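You operate a simulated robot arm through the tools that you are given. There is no shell and no other tool. Be economical: measure what you need, move in short steps, check, and stop when the job is done.

Carry out the task below with a simulated robot arm. There is one attempt and no reset: what you move stays moved.

TASK
Unplug the light box with the socket strip switched off.
Fine: dimmer off first; the white plug stands in the plug rack beside its socket; switch the strip on again.
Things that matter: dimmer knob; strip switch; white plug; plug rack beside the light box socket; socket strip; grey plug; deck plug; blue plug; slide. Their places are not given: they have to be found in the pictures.

It is judged by the outcome, as a careful person would: the job done as asked, and still so three seconds after it is handed in. It fails if anything else is knocked over, pushed out of place, dropped, spilled or broken.

THE ROBOT
A 6-joint arm with a two-finger parallel gripper, fixed in place. Base frame: the origin is at the foot of the arm, x ahead of it, y to its left, z up; the work surface is at about z = 766. Lengths are in mm, angles in degrees, forces in N, time in s.
With the tool pointing down near the work surface it reaches from about 260 to 680 mm from the base axis. Its first joint turns from -66.0 to 66.0 degrees. Payload 2.9 kg.
Tool frame: the origin (TCP) lies between the finger pads and is the grasp point; the fingertips stand 30 mm ahead of it; z points along the fingers, y is the line along which they close. The gripper opens to 110 mm. The fingers are 20 mm wide and 10 mm thick; the gripper's body (48 by 112 mm) begins 55 mm behind the TCP.
Orientation is that of the tool frame in the base frame, as [roll, pitch, yaw] about the fixed x, y, z axes, in that order (R = Rz(yaw) Ry(pitch) Rx(roll)). With the fingers straight down and closing along the base's y, the tool's x points along the base's -x, its y along +y and its z along -z.

THE INTERFACE
- The arm moves only by the tool drive_tool. Its argument "moves" is a list of rows, each a list of 3 entries, a list of its own where there are three numbers: the shift along the tool's x, y, z in units of 400 mm (1.0 is 400 mm), then the turn, a rotation vector about the tool's x, y, z in units of 90 degrees (1.0 is 90 degrees), then the opening, from 0 (shut) to 1 (fully open). In form: [[[dx, dy, dz], [ax, ay, az], gripper], ...]. A call has 1 to 20 rows; each row is the pose to reach, as a shift and turn from the pose commanded when the call began, along the tool's axes at that moment. A call with a number of a shift or a turn outside -1 to 1 is refused whole. A row lasts 0.2 s, in which the tool goes at most 50 mm and 8.6 degrees; a call with a longer step from one row to the next is refused whole, and so is a gripper value outside its range. A pose out of reach is approached as far as the arm can. The call stops where the force on the tool passes 70 N (or 10 N more than at its start, if that is more) or the arm is blocked; 0.2 s more then pass. The fingers move at their own pace (about 108 mm/s each) and stop on an object; they squeeze with about 27 N. The grip force told is the motor's: it shows also when the fingers shut on nothing. Time passes only in rows, and 0.2 s behind the last, so rows that repeat a pose let the fingers close. It gives the time, the measured TCP pose, the force on the tool (base axes), the opening and the grip force at its end, in the units of the frame above (readings bear some noise), and new pictures: "pictures" is both (left out), scene, wrist or none.
- Cameras (640 x 400 px; columns grow to the right, rows downward): "scene" is fixed at [56, 421.5, 1426.8]; the picture's right is [-0.84, -0.53, 0.00], its down [-0.15, 0.24, -0.96] and it looks along [0.51, -0.81, -0.28] (base axes); focal length 367 px, centre (320, 200). "wrist" rides on the gripper at [-36, 0, -57] in the tool frame; the picture's right is [0.00, -1.00, 0.00], its down [0.97, 0.00, -0.24] and it looks along [0.24, 0.00, 0.97] (tool axes); focal length 218 px, centre (320, 200).
- pixel_to_xyz(camera, pixels): there is no depth. For up to 12 entries [column, row, z] of the newest picture of that camera ("zoom" is the newest enlarged one), the place [x, y] in the base frame at which the ray of that pixel passes the height z, good to about 2 mm, but the place of the scene camera against the robot may be out by one fixed shift of up to 25 mm in any direction. No time passes.
- inspect(camera, box): a new picture of the part [left, top, right, bottom] of that camera's present view, enlarged. No time passes.
- hand_in(): hands the job in; it is judged then, once.

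Work in short steps. Measure before you move; look again where a grasp or a placing could have gone wrong, and mend it. You have 80 turns and 120 pictures in all, the two below and enlarged ones among them. Open the gripper and draw the arm clear of the work before you hand the job in, unless the task says otherwise; then end with one line.

The tools are called after ">>>" by a JSON object that holds its "op" and its "data". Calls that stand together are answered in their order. drive_tool: Moves the arm, as the interface text tells. Its arguments: {"type":"object","properties":{"moves":{"type":"array","items":{"type":"array"}},"pictures":{"type":"string","enum":["both","scene","wrist","none"]}},"required":["moves"]} The other tools are called the same way: pixel_to_xyz (camera, pixels) gives the place at which the rays of pixels pass given heights; inspect (camera, box) takes an enlarged picture of a part of a camera's view; hand_in () hands the job in.

At the start:

```text
t: 0.0
position: [363.1, -57.4, 1325.9]
ee_rot: [-179.9, 0.1, 179.9]
contact_force: [-0.6, 1.1, 0.1]
width: 109.8
grasp_force: 0.0
```

scene: 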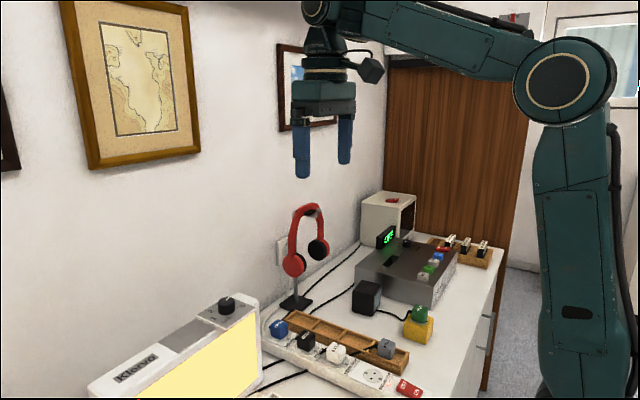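
wrist: 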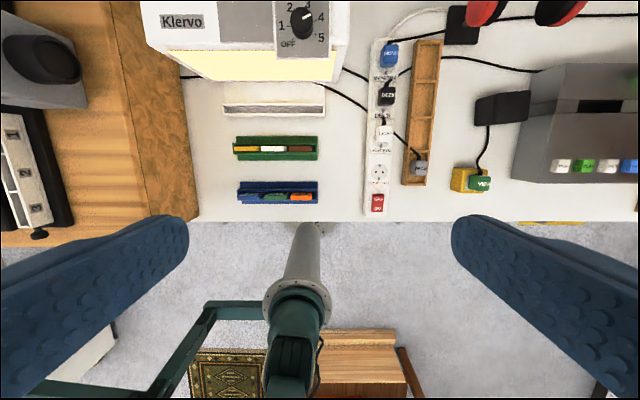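

The wrist view shows the light box with its dimmer (303,22), the strip (column ~380) and the rack (420,120). I enlarge these.

>>> {"op": "inspect", "data": {"camera": "wrist", "box": [340, 0, 540, 220]}}

>>> {"op": "inspect", "data": {"camera": "wrist", "box": [130, 0, 350, 220]}}

>>> {"op": "inspect", "data": {"camera": "scene", "box": [200, 280, 440, 400]}}

>>> {"op": "pixel_to_xyz", "data": {"camera": "wrist", "pixels": [[303, 22, 900], [303, 22, 940], [380, 45, 790], [385, 130, 800], [379, 172, 790], [377, 203, 795], [378, 210, 790], [420, 50, 780], [416, 175, 780], [418, 168, 800], [420, 110, 780]]}}

```text
1.82 times, centred on (440, 110) of wrist
```

zoom: 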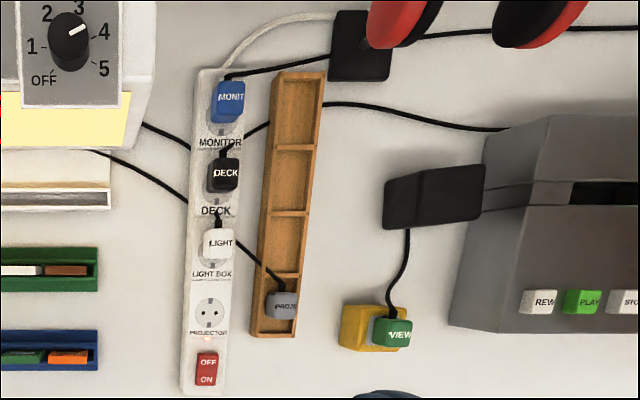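

```text
1.82 times, centred on (240, 110) of wrist
```

zoom: 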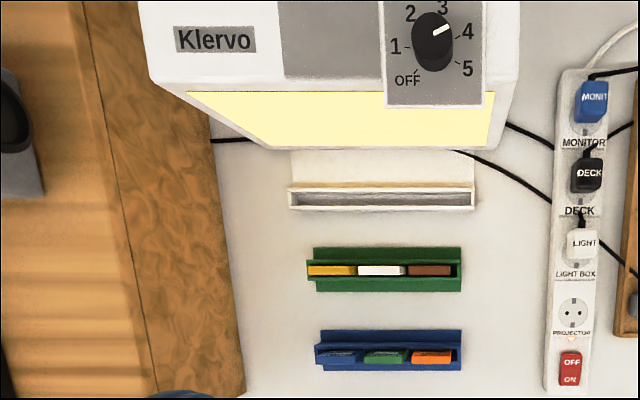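

```text
2.67 times, centred on (320, 340) of scene
```

zoom: 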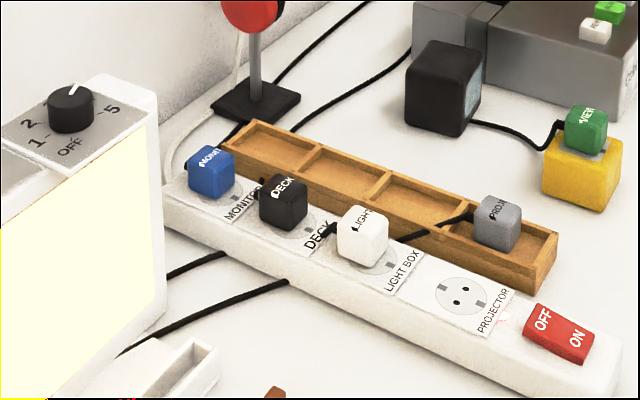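

```text
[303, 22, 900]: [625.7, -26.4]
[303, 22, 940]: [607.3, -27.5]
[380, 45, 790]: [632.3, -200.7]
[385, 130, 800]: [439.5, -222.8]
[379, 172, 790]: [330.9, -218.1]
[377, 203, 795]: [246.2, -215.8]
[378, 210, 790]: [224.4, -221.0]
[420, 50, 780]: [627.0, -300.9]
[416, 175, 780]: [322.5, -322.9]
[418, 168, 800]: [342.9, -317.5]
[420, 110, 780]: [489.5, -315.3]
```

Knob triangulates to about (578,-29,1000). I move above it to measure better.

>>> {"op": "drive_tool", "data": {"moves": [[[-0.083, 0.012, 0.07], [0, 0, 0], 1], [[-0.166, 0.024, 0.14], [0, 0, 0], 1], [[-0.249, 0.036, 0.21], [0, 0, 0], 1], [[-0.332, 0.048, 0.28], [0, 0, 0], 1], [[-0.415, 0.06, 0.35], [0, 0, 0], 1], [[-0.49, 0.07, 0.41], [0, 0, 0], 1], [[-0.49, 0.07, 0.41], [0, 0, 0], 1]]}}

```text
t: 1.6
position: [558.5, -29.4, 1161.4]
ee_rot: [-179.8, 0.1, -179.9]
contact_force: [0.0, -0.4, 0.5]
width: 109.9
grasp_force: 0.0
```

scene: 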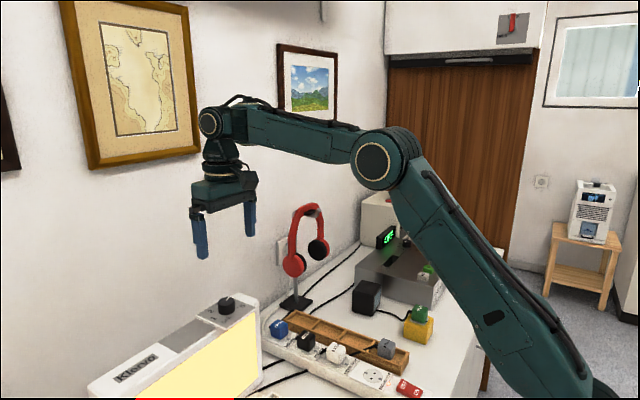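
wrist: 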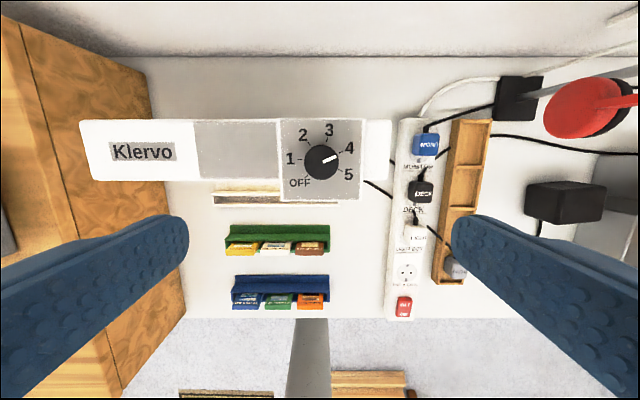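

Pointer is at "4"; OFF is ~200° counter-clockwise. I get the coordinates of the knob and the strip items.

>>> {"op": "pixel_to_xyz", "data": {"camera": "wrist", "pixels": [[321, 161, 980], [321, 161, 1000], [321, 161, 960], [427, 143, 800], [421, 190, 800], [414, 228, 800], [407, 271, 790], [404, 306, 795]]}}

>>> {"op": "inspect", "data": {"camera": "wrist", "box": [270, 110, 370, 210]}}

>>> {"op": "inspect", "data": {"camera": "wrist", "box": [370, 100, 510, 330]}}

>>> {"op": "inspect", "data": {"camera": "scene", "box": [180, 280, 280, 350]}}

```text
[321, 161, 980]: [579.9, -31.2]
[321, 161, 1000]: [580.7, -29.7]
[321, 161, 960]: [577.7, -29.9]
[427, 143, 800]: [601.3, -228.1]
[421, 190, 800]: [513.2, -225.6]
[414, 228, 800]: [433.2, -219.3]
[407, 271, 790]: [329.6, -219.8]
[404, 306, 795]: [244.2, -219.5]
```

```text
4.00 times, centred on (320, 160) of wrist
```

zoom: 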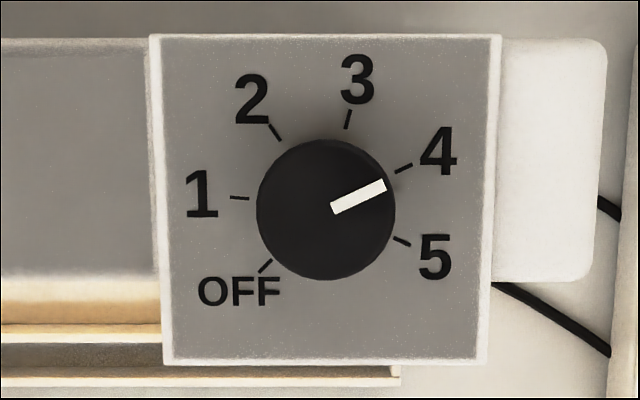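

```text
1.74 times, centred on (440, 215) of wrist
```

zoom: 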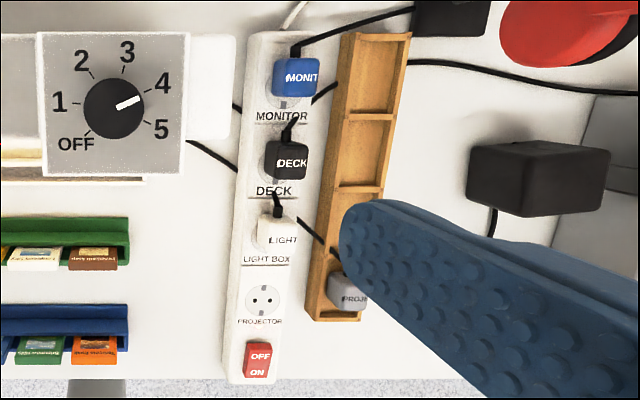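

```text
5.71 times, centred on (230, 315) of scene
```

zoom: 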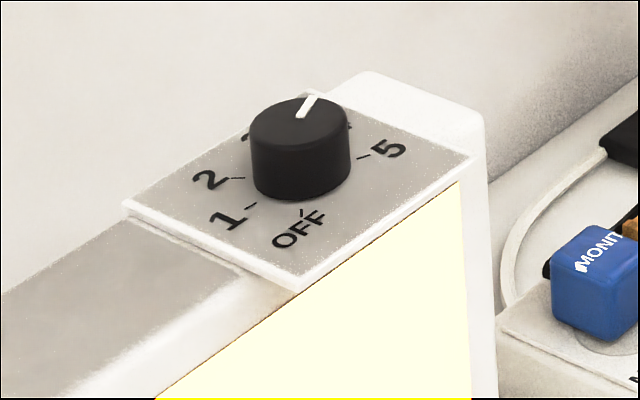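

Lower to ~45 mm above the expected knob top, centred, to fix height and position.

>>> {"op": "drive_tool", "data": {"moves": [[[-0.02, 0, 0.08], [0, 0, 0], 1], [[-0.05, 0, 0.16], [0, 0, 0], 1], [[-0.053, 0, 0.21], [0, 0, 0], 1], [[-0.053, 0, 0.21], [0, 0, 0], 1]]}}

>>> {"op": "pixel_to_xyz", "data": {"camera": "wrist", "pixels": [[320, 200, 1000], [320, 200, 980]]}}

```text
t: 2.6
position: [580.4, -28.4, 1076.8]
ee_rot: [-179.9, 0.1, -180.0]
contact_force: [0.7, -0.1, 0.4]
width: 110.1
grasp_force: 0.1
```

scene: 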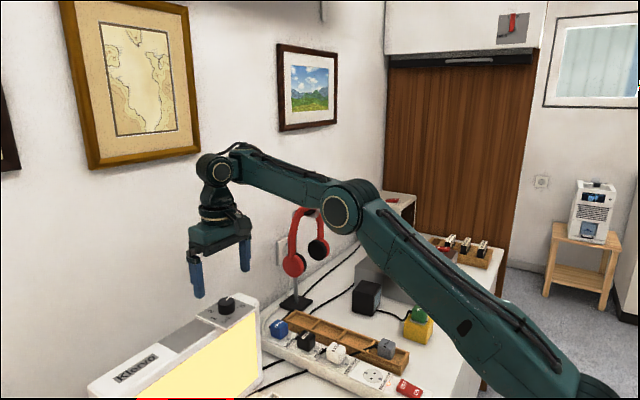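
wrist: 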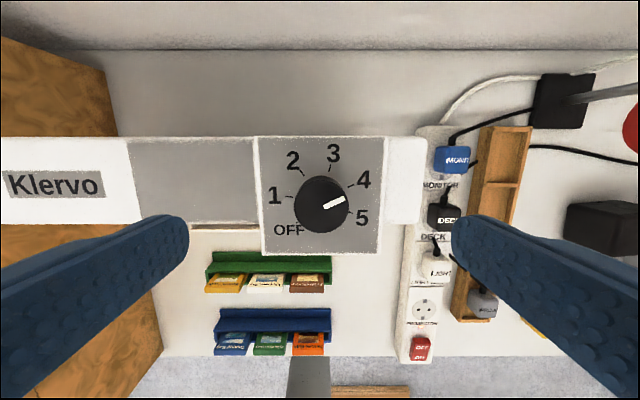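

```text
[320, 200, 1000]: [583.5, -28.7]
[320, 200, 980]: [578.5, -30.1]
```

>>> {"op": "inspect", "data": {"camera": "wrist", "box": [245, 120, 405, 270]}}

>>> {"op": "inspect", "data": {"camera": "scene", "box": [160, 220, 300, 340]}}

```text
2.67 times, centred on (325, 195) of wrist
```

zoom: 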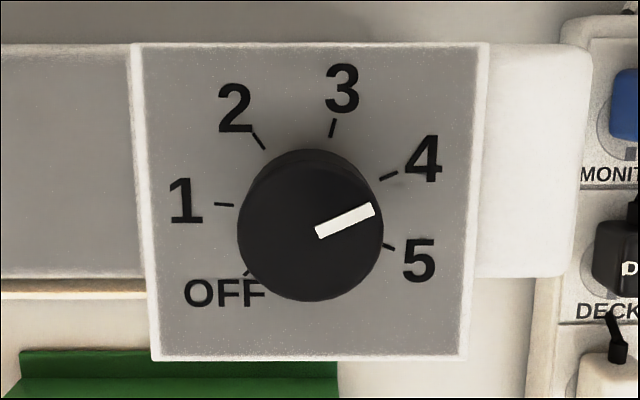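

```text
3.33 times, centred on (230, 280) of scene
```

zoom: 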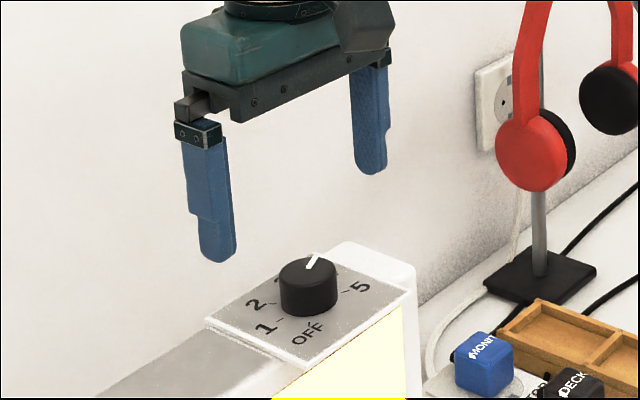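

Knob: centre (580,-29.5), top ≈1003, panel ≈980. I turn the tool +90° first to have room for the ~200° turn, and lower partially.

>>> {"op": "drive_tool", "data": {"moves": [[[0, -0.003, 0.01], [0, 0, 0.09], 1], [[0, -0.003, 0.02], [0, 0, 0.18], 1], [[0, -0.003, 0.03], [0, 0, 0.27], 1], [[0, -0.003, 0.04], [0, 0, 0.36], 1], [[0, -0.003, 0.05], [0, 0, 0.45], 1], [[0, -0.003, 0.06], [0, 0, 0.54], 1], [[0, -0.003, 0.07], [0, 0, 0.63], 1], [[0, -0.003, 0.08], [0, 0, 0.72], 1], [[0, -0.003, 0.09], [0, 0, 0.81], 1], [[0, -0.003, 0.1], [0, 0, 0.9], 1], [[0, -0.003, 0.11], [0, 0, 0.99], 1], [[0, -0.003, 0.12], [0, 0, 1.0], 1], [[0, -0.003, 0.128], [0, 0, 1.0], 1]]}}

>>> {"op": "inspect", "data": {"camera": "scene", "box": [160, 220, 300, 340]}}

```text
t: 5.4
position: [599.4, -5.4, 1036.1]
ee_rot: [-179.8, 0.1, 90.0]
contact_force: [0.0, 0.2, 0.1]
width: 109.9
grasp_force: 0.0
out of reach, approached as far as the arm can: row 4, 5, 6, 7, 8, 9, 10, 11, 12, 13
```

scene: 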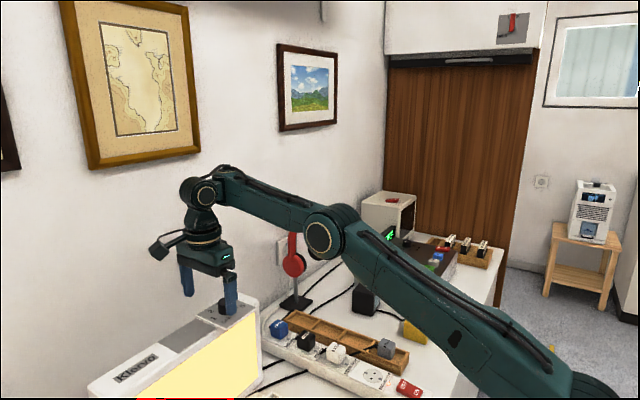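
wrist: 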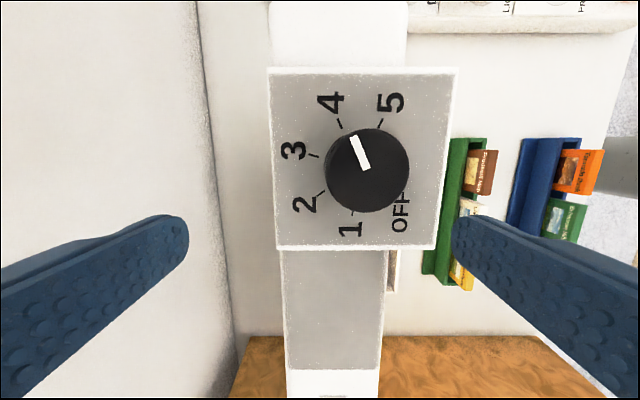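

```text
3.33 times, centred on (230, 280) of scene
```

zoom: 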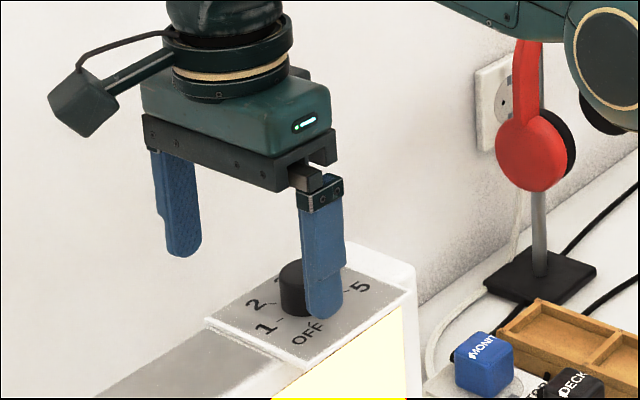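

The +90° was slightly past the joint range (position drifted). I turn back 16° without shifting and check where it lands.

>>> {"op": "drive_tool", "data": {"moves": [[[0, 0, 0], [0, 0, -0.09], 1], [[0, 0, 0], [0, 0, -0.18], 1], [[0, 0, 0], [0, 0, -0.18], 1]], "pictures": "wrist"}}

```text
t: 6.2
position: [599.1, -5.1, 1035.5]
ee_rot: [180.0, 0.1, 106.3]
contact_force: [-0.4, -0.2, -0.2]
width: 109.9
grasp_force: 0.2
```

wrist: 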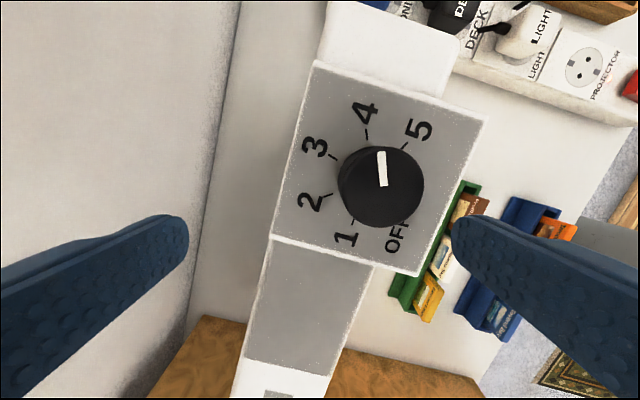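

Commanded pose is the reached one. I shift laterally to centre on (580.3,-29.6), then lower to TCP z≈1018.

>>> {"op": "drive_tool", "data": {"moves": [[[-0.0455, -0.0623, 0], [0, 0, 0], 1], [[-0.0455, -0.0623, 0], [0, 0, 0], 1], [[-0.0455, -0.0623, 0.03], [0, 0, 0], 1], [[-0.0455, -0.0623, 0.044], [0, 0, 0], 1]]}}

>>> {"op": "inspect", "data": {"camera": "scene", "box": [180, 240, 280, 340]}}

```text
t: 7.2
position: [598.9, -30.7, 1032.0]
ee_rot: [-179.9, -0.1, 106.2]
contact_force: [-0.5, 0.1, 0.3]
width: 109.9
grasp_force: 0.1
out of reach, approached as far as the arm can: row 1, 2, 3, 4
```

scene: 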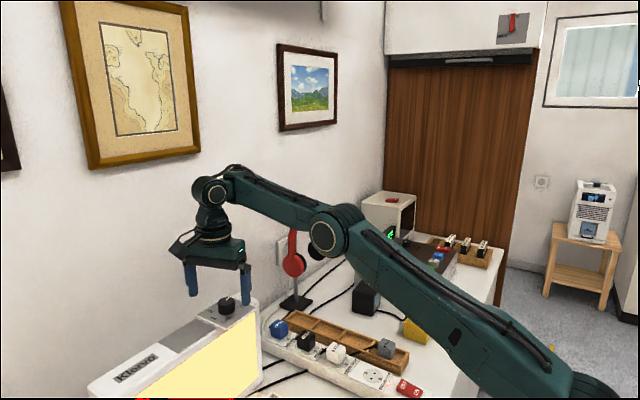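
wrist: 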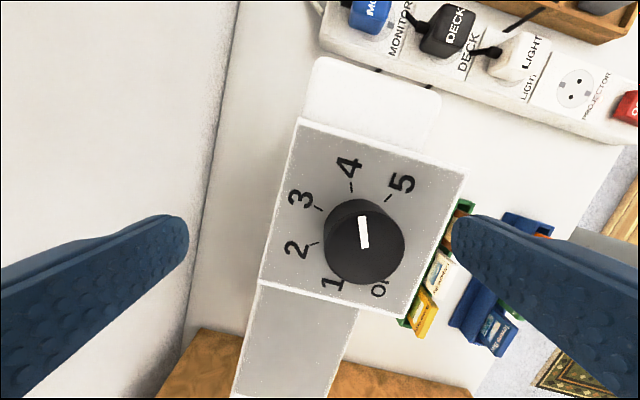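

```text
4.00 times, centred on (230, 290) of scene
```

zoom: 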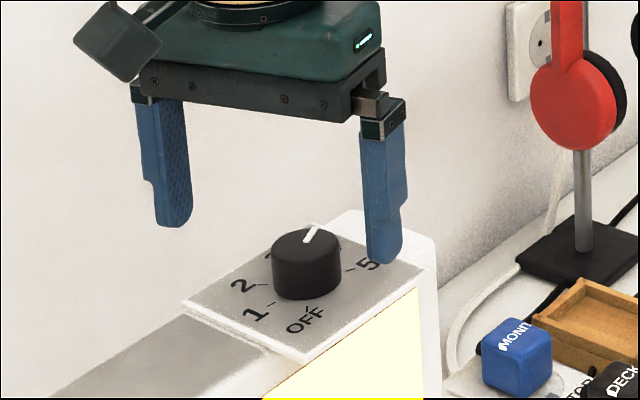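

Still x cannot decrease at this yaw. I test whether it is the yaw: raise, turn toward yaw ~180, and centre.

>>> {"op": "drive_tool", "data": {"moves": [[[0, 0, -0.06], [0, 0, 0], 1], [[0, 0, -0.06], [0, 0, -0.09], 1], [[0, 0, -0.06], [0, 0, -0.18], 1], [[0, 0, -0.06], [0, 0, -0.27], 1], [[0, 0, -0.06], [0, 0, -0.36], 1], [[0.012, -0.045, -0.06], [0, 0, -0.36], 1], [[0.012, -0.045, 0.0], [0, 0, -0.36], 1], [[0.012, -0.045, 0.035], [0, 0, -0.36], 1]]}}

```text
t: 9.0
position: [601.7, -31.5, 1027.1]
ee_rot: [-179.9, -0.1, 138.6]
contact_force: [0.1, 0.5, -0.2]
width: 109.9
grasp_force: 0.0
out of reach, approached as far as the arm can: row 6, 7, 8
```

scene: 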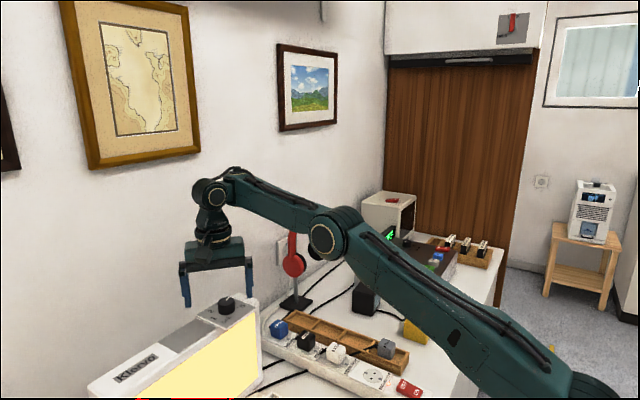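
wrist: 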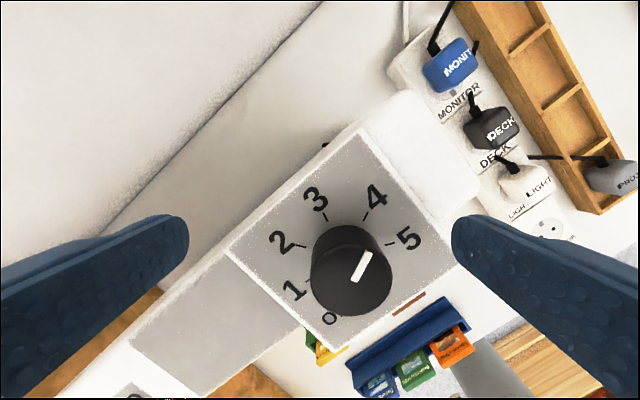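

The limit is not the yaw. I rise, turn back to yaw 180, and probe how the arm descends over the middle of the table (clear area near (450,-110)).

>>> {"op": "drive_tool", "data": {"moves": [[[0, 0, -0.1], [0, 0, -0.09], 1], [[0, 0, -0.2], [0, 0, -0.18], 1], [[0, 0, -0.3], [0, 0, -0.27], 1], [[0, 0, -0.4], [0, 0, -0.36], 1], [[0, 0, -0.45], [0, 0, -0.45], 1], [[0, 0, -0.45], [0, 0, -0.46], 1]], "pictures": "none"}}

>>> {"op": "drive_tool", "data": {"moves": [[[0.1, -0.05, 0], [0, 0, 0], 1], [[0.2, -0.1, 0], [0, 0, 0], 1], [[0.3, -0.15, 0], [0, 0, 0], 1], [[0.4, -0.2, 0], [0, 0, 0], 1], [[0.4, -0.2, 0.1], [0, 0, 0], 1], [[0.4, -0.2, 0.2], [0, 0, 0], 1], [[0.4, -0.2, 0.3], [0, 0, 0], 1], [[0.4, -0.2, 0.4], [0, 0, 0], 1], [[0.4, -0.2, 0.5], [0, 0, 0], 1]]}}

```text
t: 10.4
position: [588.5, -30.5, 1200.2]
ee_rot: [180.0, 0.1, -179.9]
contact_force: [-0.1, 0.0, 0.8]
width: 110.0
grasp_force: 0.0
out of reach, approached as far as the arm can: row 4, 5, 6
```

```text
t: 12.4
position: [431.1, -112.2, 999.7]
ee_rot: [-179.8, 0.1, -180.0]
contact_force: [-0.2, -0.2, 0.1]
width: 110.0
grasp_force: 0.0
```

scene: 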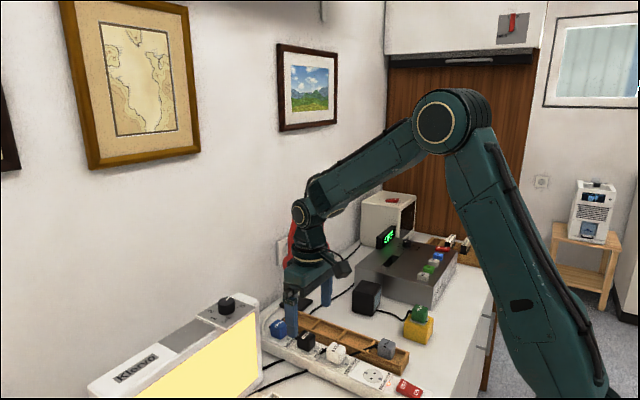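
wrist: 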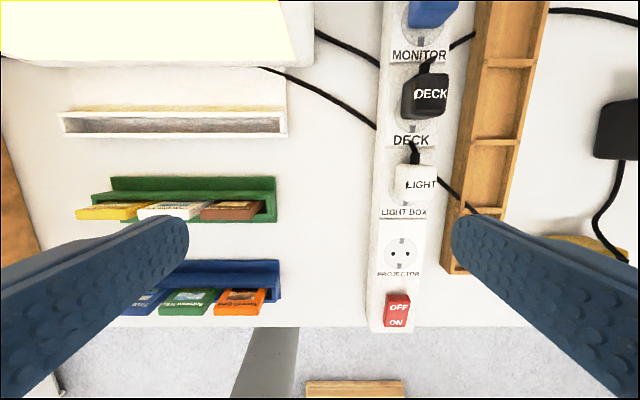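

At (588,1200) the arm was at full stretch and had flipped to an elbow-low posture; now the elbow is high. I go back to the knob at a moderate height (z 1060).

>>> {"op": "drive_tool", "data": {"moves": [[[0, 0, -0.1], [0, 0, 0], 1], [[-0.02, 0.01, -0.15], [0, 0, 0], 1], [[-0.12, 0.066, -0.15], [0, 0, 0], 1], [[-0.22, 0.122, -0.15], [0, 0, 0], 1], [[-0.32, 0.177, -0.15], [0, 0, 0], 1], [[-0.373, 0.206, -0.15], [0, 0, 0], 1], [[-0.373, 0.206, -0.15], [0, 0, 0], 1]]}}

```text
t: 14.0
position: [579.1, -28.6, 1061.2]
ee_rot: [-179.9, 0.1, 180.0]
contact_force: [-0.1, 0.3, 0.3]
width: 109.7
grasp_force: 0.0
```

scene: 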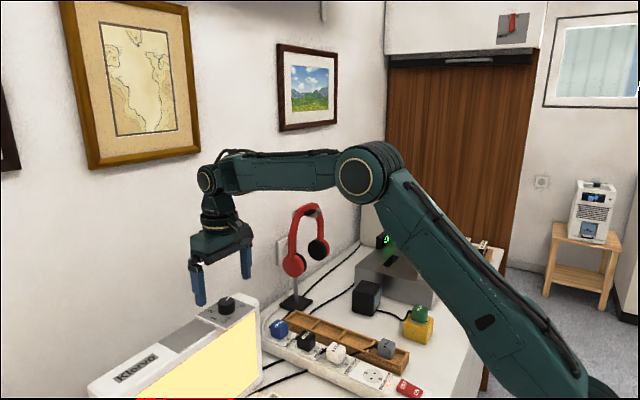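
wrist: 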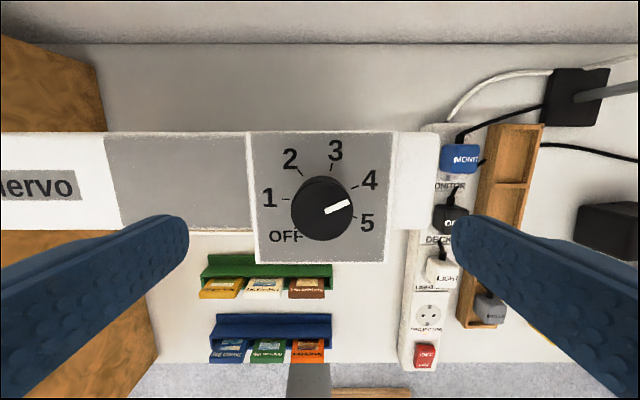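

Now prerotate +90° with slight lowering.

>>> {"op": "drive_tool", "data": {"moves": [[[-0.003, -0.003, 0.01], [0, 0, 0.09], 1], [[-0.003, -0.003, 0.02], [0, 0, 0.18], 1], [[-0.003, -0.003, 0.03], [0, 0, 0.27], 1], [[-0.003, -0.003, 0.04], [0, 0, 0.36], 1], [[-0.003, -0.003, 0.05], [0, 0, 0.45], 1], [[-0.003, -0.003, 0.06], [0, 0, 0.54], 1], [[-0.003, -0.003, 0.07], [0, 0, 0.63], 1], [[-0.003, -0.003, 0.08], [0, 0, 0.72], 1], [[-0.003, -0.003, 0.085], [0, 0, 0.81], 1], [[-0.003, -0.003, 0.09], [0, 0, 0.9], 1], [[-0.003, -0.003, 0.09], [0, 0, 0.99], 1], [[-0.003, -0.003, 0.09], [0, 0, 1.0], 1]]}}

>>> {"op": "inspect", "data": {"camera": "scene", "box": [180, 240, 280, 340]}}

```text
t: 16.6
position: [581.1, -29.9, 1025.3]
ee_rot: [180.0, 0.1, 89.8]
contact_force: [-0.4, -0.6, -0.8]
width: 110.0
grasp_force: 0.1
```

scene: 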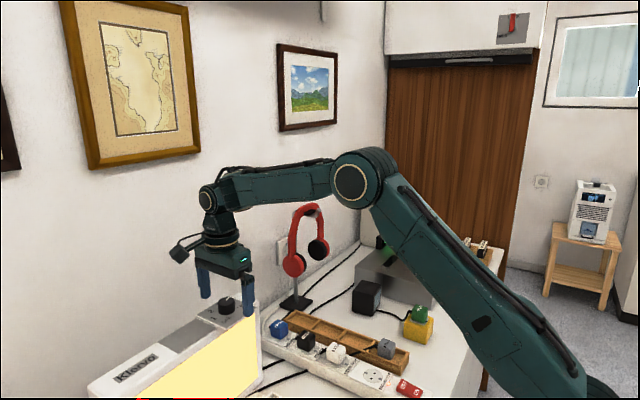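
wrist: 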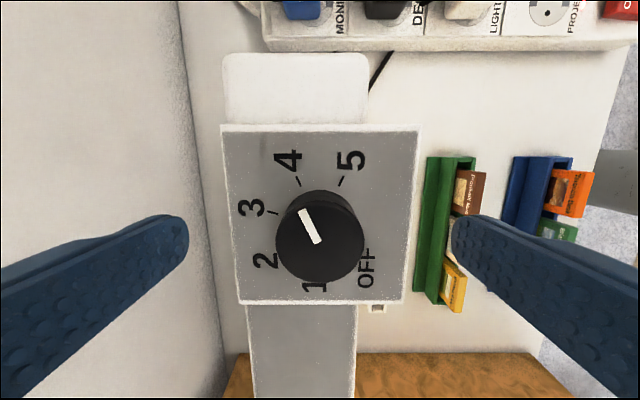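

```text
4.00 times, centred on (230, 290) of scene
```

zoom: 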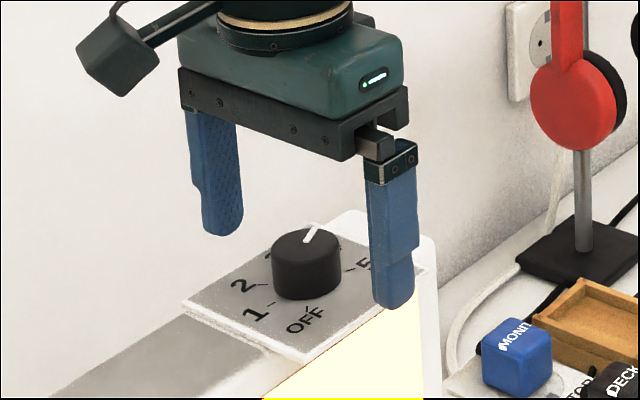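

Aligned. I try 11° more prerotation and lower 8 mm.

>>> {"op": "drive_tool", "data": {"moves": [[[0, 0, 0], [0, 0, 0.06], 1], [[0, 0, 0], [0, 0, 0.12], 1], [[0.0, 0, 0.01], [0, 0, 0.12], 1], [[0.0, 0, 0.02], [0, 0, 0.12], 1]], "pictures": "wrist"}}

```text
t: 17.6
position: [579.3, -30.4, 1015.5]
ee_rot: [179.9, 0.1, 79.1]
contact_force: [0.3, 0.0, 0.0]
width: 110.0
grasp_force: 0.1
```

wrist: 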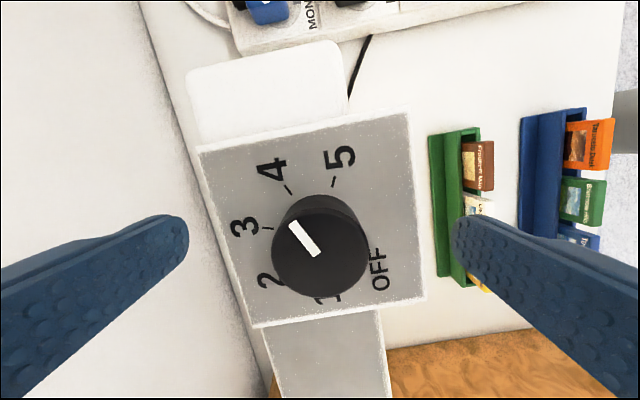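

Close on the knob.

>>> {"op": "drive_tool", "data": {"moves": [[[0, 0, 0], [0, 0, 0], 0.5], [[0, 0, 0], [0, 0, 0], 0], [[0, 0, 0], [0, 0, 0], 0], [[0, 0, 0], [0, 0, 0], 0]], "pictures": "wrist"}}

```text
t: 18.6
position: [580.4, -29.0, 1016.6]
ee_rot: [179.9, 0.1, 79.2]
contact_force: [-0.6, 0.4, -0.4]
width: 33.1
grasp_force: 45.1
```

wrist: 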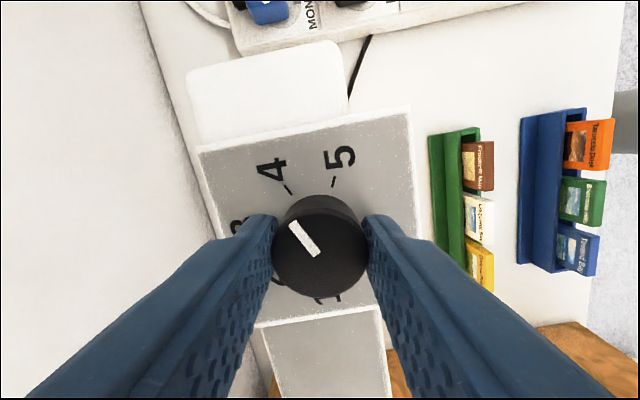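

Gripped at 33 mm. Turn −90° (counter-clockwise from above).

>>> {"op": "drive_tool", "data": {"moves": [[[0, 0, 0], [0, 0, -0.09], 0], [[0, 0, 0], [0, 0, -0.18], 0], [[0, 0, 0], [0, 0, -0.27], 0], [[0, 0, 0], [0, 0, -0.36], 0], [[0, 0, 0], [0, 0, -0.45], 0], [[0, 0, 0], [0, 0, -0.54], 0], [[0, 0, 0], [0, 0, -0.63], 0], [[0, 0, 0], [0, 0, -0.72], 0], [[0, 0, 0], [0, 0, -0.81], 0], [[0, 0, 0], [0, 0, -0.9], 0], [[0, 0, 0], [0, 0, -0.99], 0], [[0, 0, 0], [0, 0, -1.0], 0]]}}

```text
t: 21.2
position: [580.3, -29.8, 1016.7]
ee_rot: [-179.9, 0.1, 169.3]
contact_force: [6.8, -1.2, -5.8]
width: 33.3
grasp_force: 45.5
```

scene: 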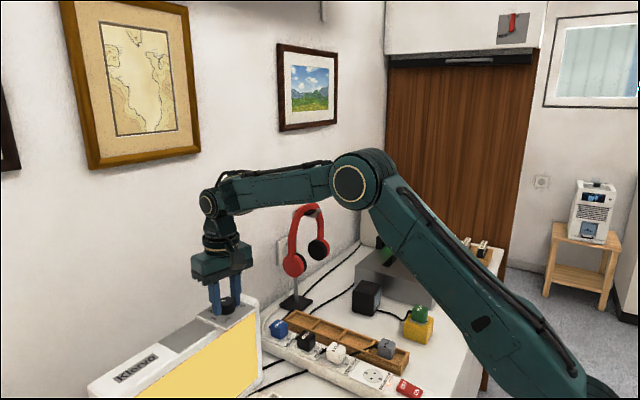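
wrist: 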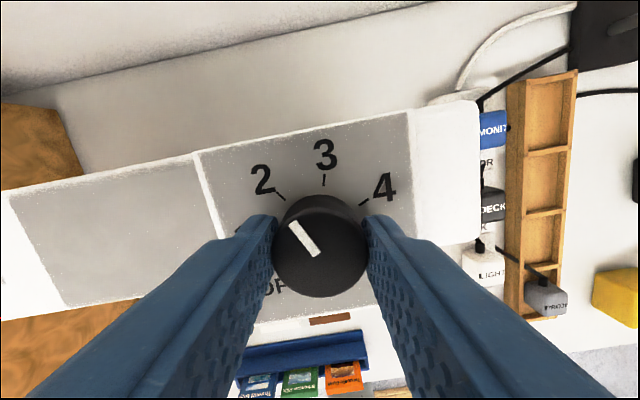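

The knob turned with the tool and the light dims. Continue −90° more.

>>> {"op": "drive_tool", "data": {"moves": [[[0, 0, 0], [0, 0, -0.09], 0], [[0, 0, 0], [0, 0, -0.18], 0], [[0, 0, 0], [0, 0, -0.27], 0], [[0, 0, 0], [0, 0, -0.36], 0], [[0, 0, 0], [0, 0, -0.45], 0], [[0, 0, 0], [0, 0, -0.54], 0], [[0, 0, 0], [0, 0, -0.63], 0], [[0, 0, 0], [0, 0, -0.72], 0], [[0, 0, 0], [0, 0, -0.81], 0], [[0, 0, 0], [0, 0, -0.9], 0], [[0, 0, 0], [0, 0, -0.99], 0], [[0, 0, 0], [0, 0, -1.0], 0]]}}

```text
t: 23.8
position: [580.0, -30.4, 1016.3]
ee_rot: [-180.0, -0.2, -100.7]
contact_force: [2.5, 5.2, -5.3]
width: 33.3
grasp_force: 45.7
```

scene: 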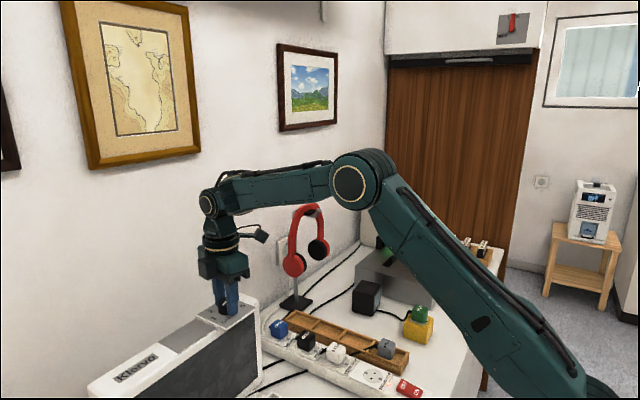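
wrist: 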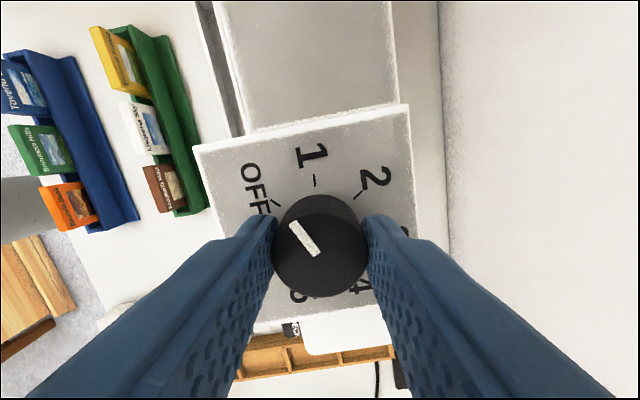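

The lamp went dark. About 20° more to the OFF mark; I turn −18° in small steps.

>>> {"op": "drive_tool", "data": {"moves": [[[0, 0, 0], [0, 0, -0.05], 0], [[0, 0, 0], [0, 0, -0.1], 0], [[0, 0, 0], [0, 0, -0.15], 0], [[0, 0, 0], [0, 0, -0.2], 0], [[0, 0, 0], [0, 0, -0.2], 0]], "pictures": "wrist"}}

>>> {"op": "inspect", "data": {"camera": "wrist", "box": [220, 130, 420, 300]}}

```text
t: 25.0
position: [580.3, -29.3, 1016.1]
ee_rot: [180.0, -0.1, -82.6]
contact_force: [1.7, 5.5, -5.2]
width: 33.4
grasp_force: 45.4
```

wrist: 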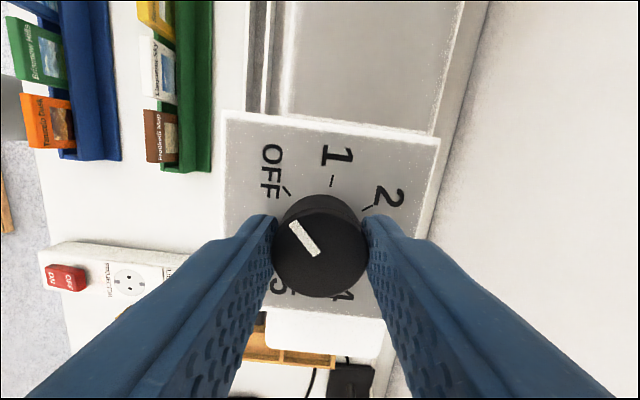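

```text
2.35 times, centred on (320, 215) of wrist
```

zoom: 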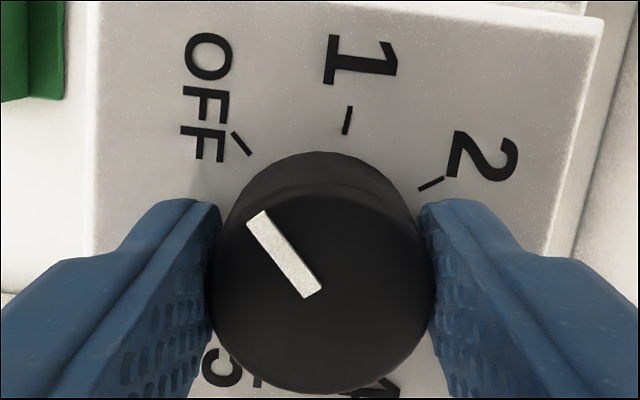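

Pointer is parallel to the OFF mark. Release, rise and turn back.

>>> {"op": "drive_tool", "data": {"moves": [[[0, 0, 0], [0, 0, 0], 0.8], [[0, 0, 0], [0, 0, 0], 0.8], [[0, 0, -0.1], [0, 0, 0], 0.8], [[0, 0, -0.12], [0, 0, 0.09], 0.8], [[0, 0, -0.12], [0, 0, 0.18], 0.8], [[0, 0, -0.12], [0, 0, 0.27], 0.8], [[0, 0, -0.12], [0, 0, 0.36], 0.8], [[0, 0, -0.12], [0, 0, 0.45], 0.8], [[0, 0, -0.12], [0, 0, 0.54], 0.8], [[0, 0, -0.12], [0, 0, 0.63], 0.8], [[0, 0, -0.12], [0, 0, 0.72], 0.8], [[0, 0, -0.12], [0, 0, 0.81], 0.8], [[0, 0, -0.12], [0, 0, 0.9], 0.8], [[0, 0, -0.12], [0, 0, 0.99], 0.8], [[0, 0, -0.12], [0, 0, 1.0], 0.8]], "pictures": "wrist"}}

```text
t: 28.2
position: [579.8, -29.2, 1064.5]
ee_rot: [-179.9, 0.1, -172.8]
contact_force: [-0.4, 0.6, -0.2]
width: 87.9
grasp_force: 0.1
```

wrist: 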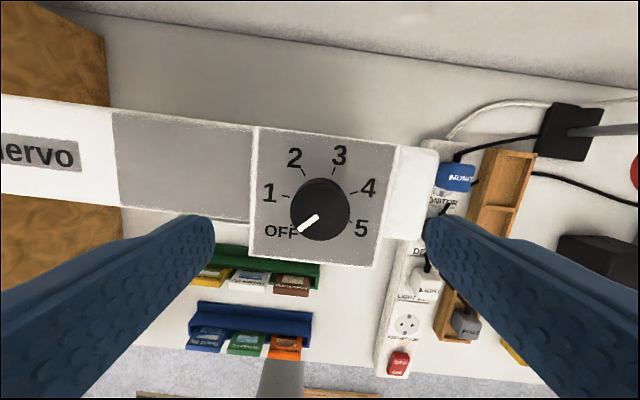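

Knob reads OFF. Now go over the strip, TCP (340,-220,960), yaw 180.

>>> {"op": "drive_tool", "data": {"moves": [[[0.094, -0.057, 0], [0, 0, 0.04], 0.5], [[0.187, -0.114, 0], [0, 0, 0.08], 0.3], [[0.28, -0.171, 0], [0, 0, 0.08], 0], [[0.374, -0.228, 0], [0, 0, 0.08], 0], [[0.468, -0.285, 0], [0, 0, 0.08], 0], [[0.561, -0.342, 0], [0, 0, 0.08], 0], [[0.655, -0.399, 0], [0, 0, 0.08], 0], [[0.655, -0.399, 0.1], [0, 0, 0.08], 0], [[0.655, -0.399, 0.2], [0, 0, 0.08], 0], [[0.655, -0.399, 0.26], [0, 0, 0.08], 0], [[0.655, -0.399, 0.26], [0, 0, 0.08], 0]]}}

>>> {"op": "inspect", "data": {"camera": "wrist", "box": [260, 60, 480, 320]}}

```text
t: 30.6
position: [340.0, -220.2, 960.0]
ee_rot: [-179.8, 0.1, 180.0]
contact_force: [-0.4, -0.5, -0.4]
width: 0.0
grasp_force: 27.5
```

scene: 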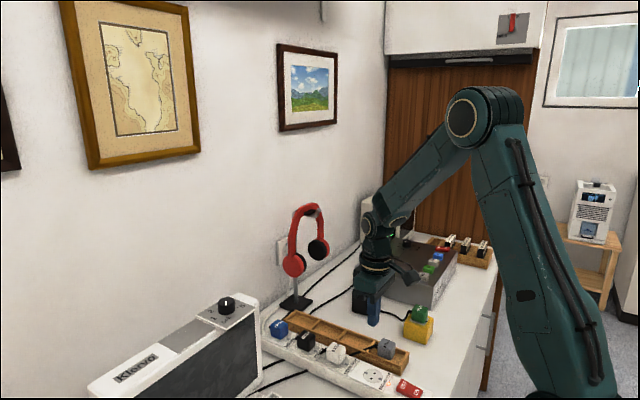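
wrist: 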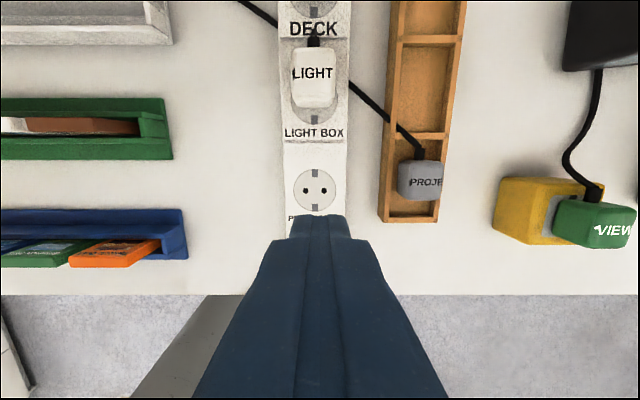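

```text
1.54 times, centred on (370, 190) of wrist
```

zoom: 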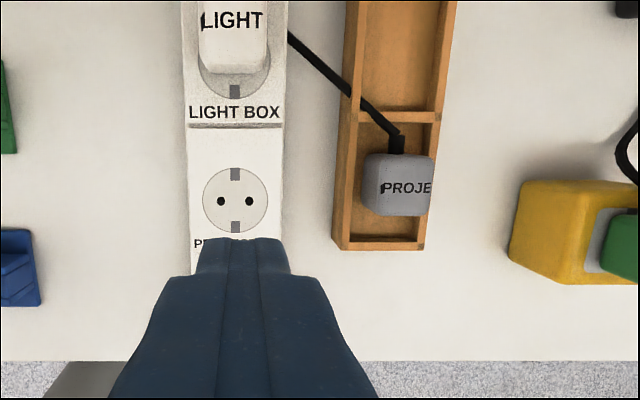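

Fingers hide the switch. I move back (−x) so that the switch shows ahead of the fingertips.

>>> {"op": "drive_tool", "data": {"moves": [[[0.1, 0, 0], [0, 0, 0], 0], [[0.2, 0, 0.03], [0, 0, 0], 0], [[0.32, 0, 0.09], [0, 0, 0], 0], [[0.35, 0, 0.1], [0, 0, 0], 0], [[0.35, 0, 0.1], [0, 0, 0], 0]]}}

>>> {"op": "inspect", "data": {"camera": "wrist", "box": [260, 80, 400, 240]}}

>>> {"op": "inspect", "data": {"camera": "scene", "box": [340, 340, 440, 400]}}

```text
refused: row 3 steps farther than a row can; nothing moved
```

```text
2.50 times, centred on (330, 160) of wrist
```

zoom: 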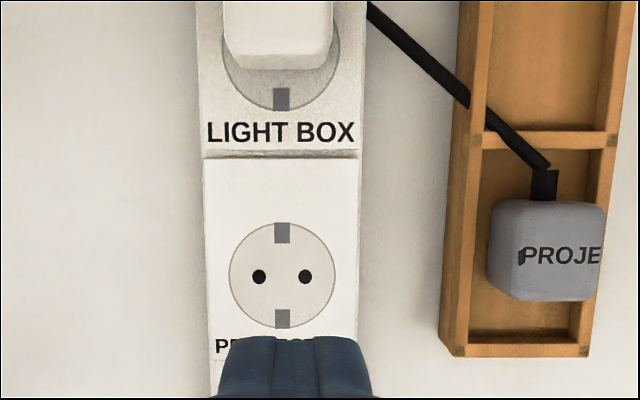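

```text
6.40 times, centred on (390, 370) of scene
```

zoom: 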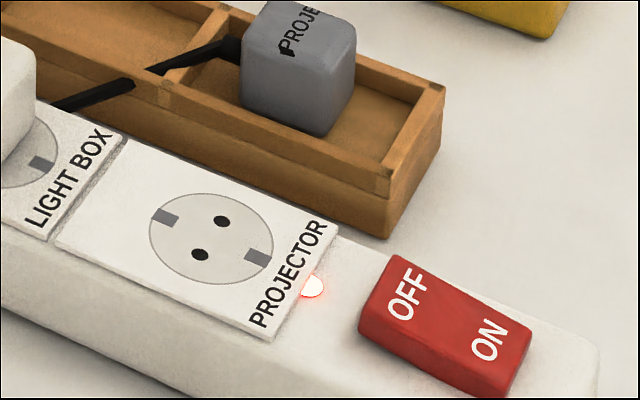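

The rocker's OFF end (toward the sockets) stands up; the lamp is lit. Redo the move with smaller steps.

>>> {"op": "drive_tool", "data": {"moves": [[[0.1, 0, 0], [0, 0, 0], 0], [[0.2, 0, 0.04], [0, 0, 0], 0], [[0.3, 0, 0.08], [0, 0, 0], 0], [[0.35, 0, 0.1], [0, 0, 0], 0], [[0.35, 0, 0.1], [0, 0, 0], 0]]}}

>>> {"op": "inspect", "data": {"camera": "wrist", "box": [260, 80, 400, 240]}}

```text
t: 31.8
position: [199.1, -220.6, 920.2]
ee_rot: [180.0, 0.1, 180.0]
contact_force: [0.7, -0.6, 0.7]
width: 0.0
grasp_force: 26.5
```

scene: 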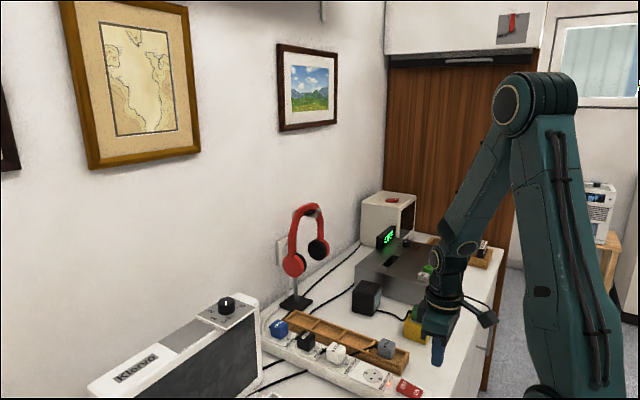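
wrist: 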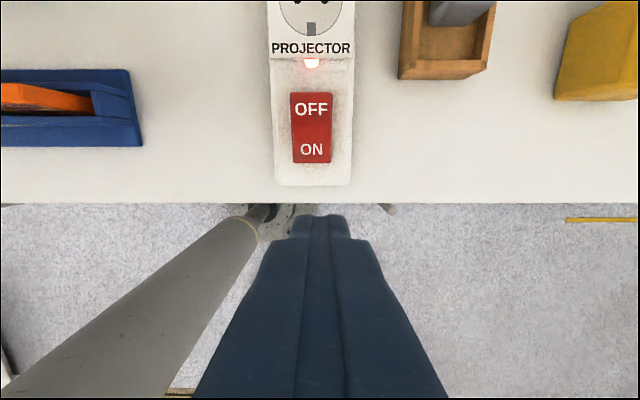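

```text
2.50 times, centred on (330, 160) of wrist
```

zoom: 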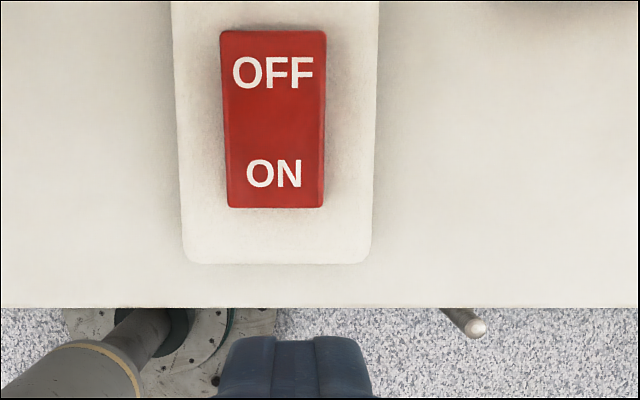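

>>> {"op": "pixel_to_xyz", "data": {"camera": "wrist", "pixels": [[311, 93, 810], [311, 109, 810], [311, 150, 805], [311, 163, 800], [311, 93, 800], [312, 45, 795], [312, 185, 795]]}}

```text
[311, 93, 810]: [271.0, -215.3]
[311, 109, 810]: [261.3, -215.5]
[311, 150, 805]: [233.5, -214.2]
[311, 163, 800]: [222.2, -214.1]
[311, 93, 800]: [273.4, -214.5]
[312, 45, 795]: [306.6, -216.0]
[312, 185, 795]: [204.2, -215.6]
```

Rocker spans x 223–271, y≈−215. I go above the OFF end (263,-215) and descend to tips at ~822.

>>> {"op": "drive_tool", "data": {"moves": [[[-0.08, 0.014, 0], [0, 0, 0], 0], [[-0.16, 0.014, 0], [0, 0, 0], 0], [[-0.16, 0.014, 0.08], [0, 0, 0], 0], [[-0.16, 0.014, 0.13], [0, 0, 0], 0], [[-0.16, 0.014, 0.17], [0, 0, 0], 0], [[-0.16, 0.014, 0.17], [0, 0, 0], 0]]}}

>>> {"op": "inspect", "data": {"camera": "scene", "box": [360, 320, 460, 400]}}

```text
t: 33.2
position: [262.8, -216.0, 851.8]
ee_rot: [179.9, 0.1, -180.0]
contact_force: [-0.4, 0.0, 0.0]
width: 0.0
grasp_force: 27.0
```

scene: 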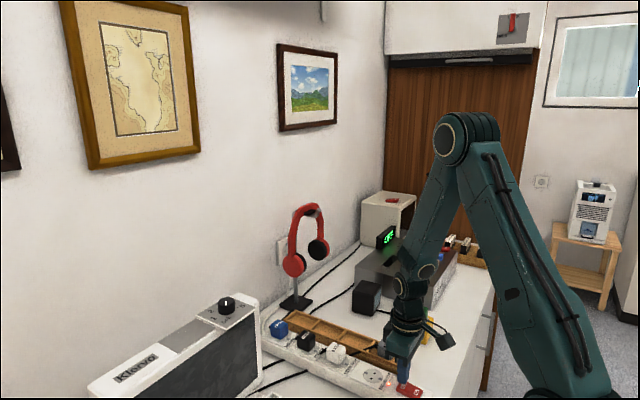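
wrist: 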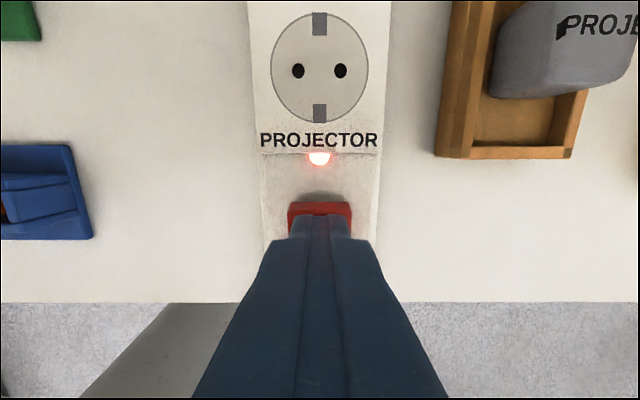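

```text
5.00 times, centred on (410, 360) of scene
```

zoom: 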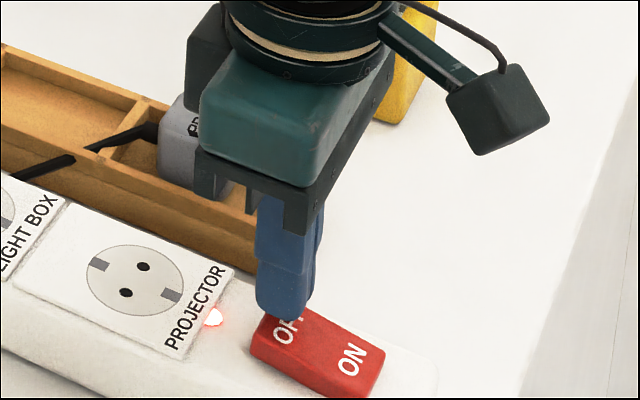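

Descend in 3 mm rows, watching force.

>>> {"op": "drive_tool", "data": {"moves": [[[0, 0, 0.0075], [0, 0, 0], 0], [[0, 0, 0.015], [0, 0, 0], 0], [[0, 0, 0.0225], [0, 0, 0], 0], [[0, 0, 0.03], [0, 0, 0], 0], [[0, 0, 0.0375], [0, 0, 0], 0]], "pictures": "wrist"}}

```text
t: 34.4
position: [264.1, -215.1, 839.0]
ee_rot: [-179.8, 0.2, -180.0]
contact_force: [-9.2, 8.5, 70.1]
width: 0.1
grasp_force: 26.2
```

wrist: 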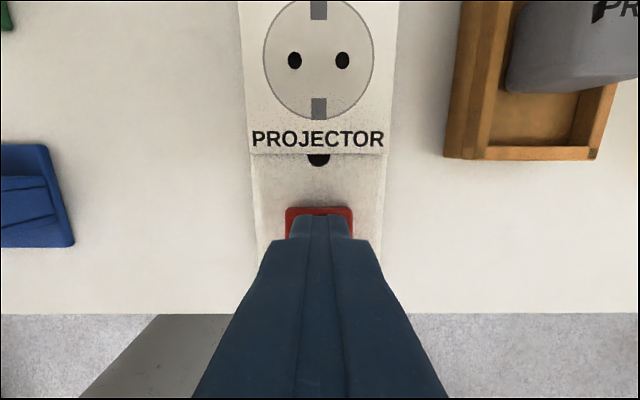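

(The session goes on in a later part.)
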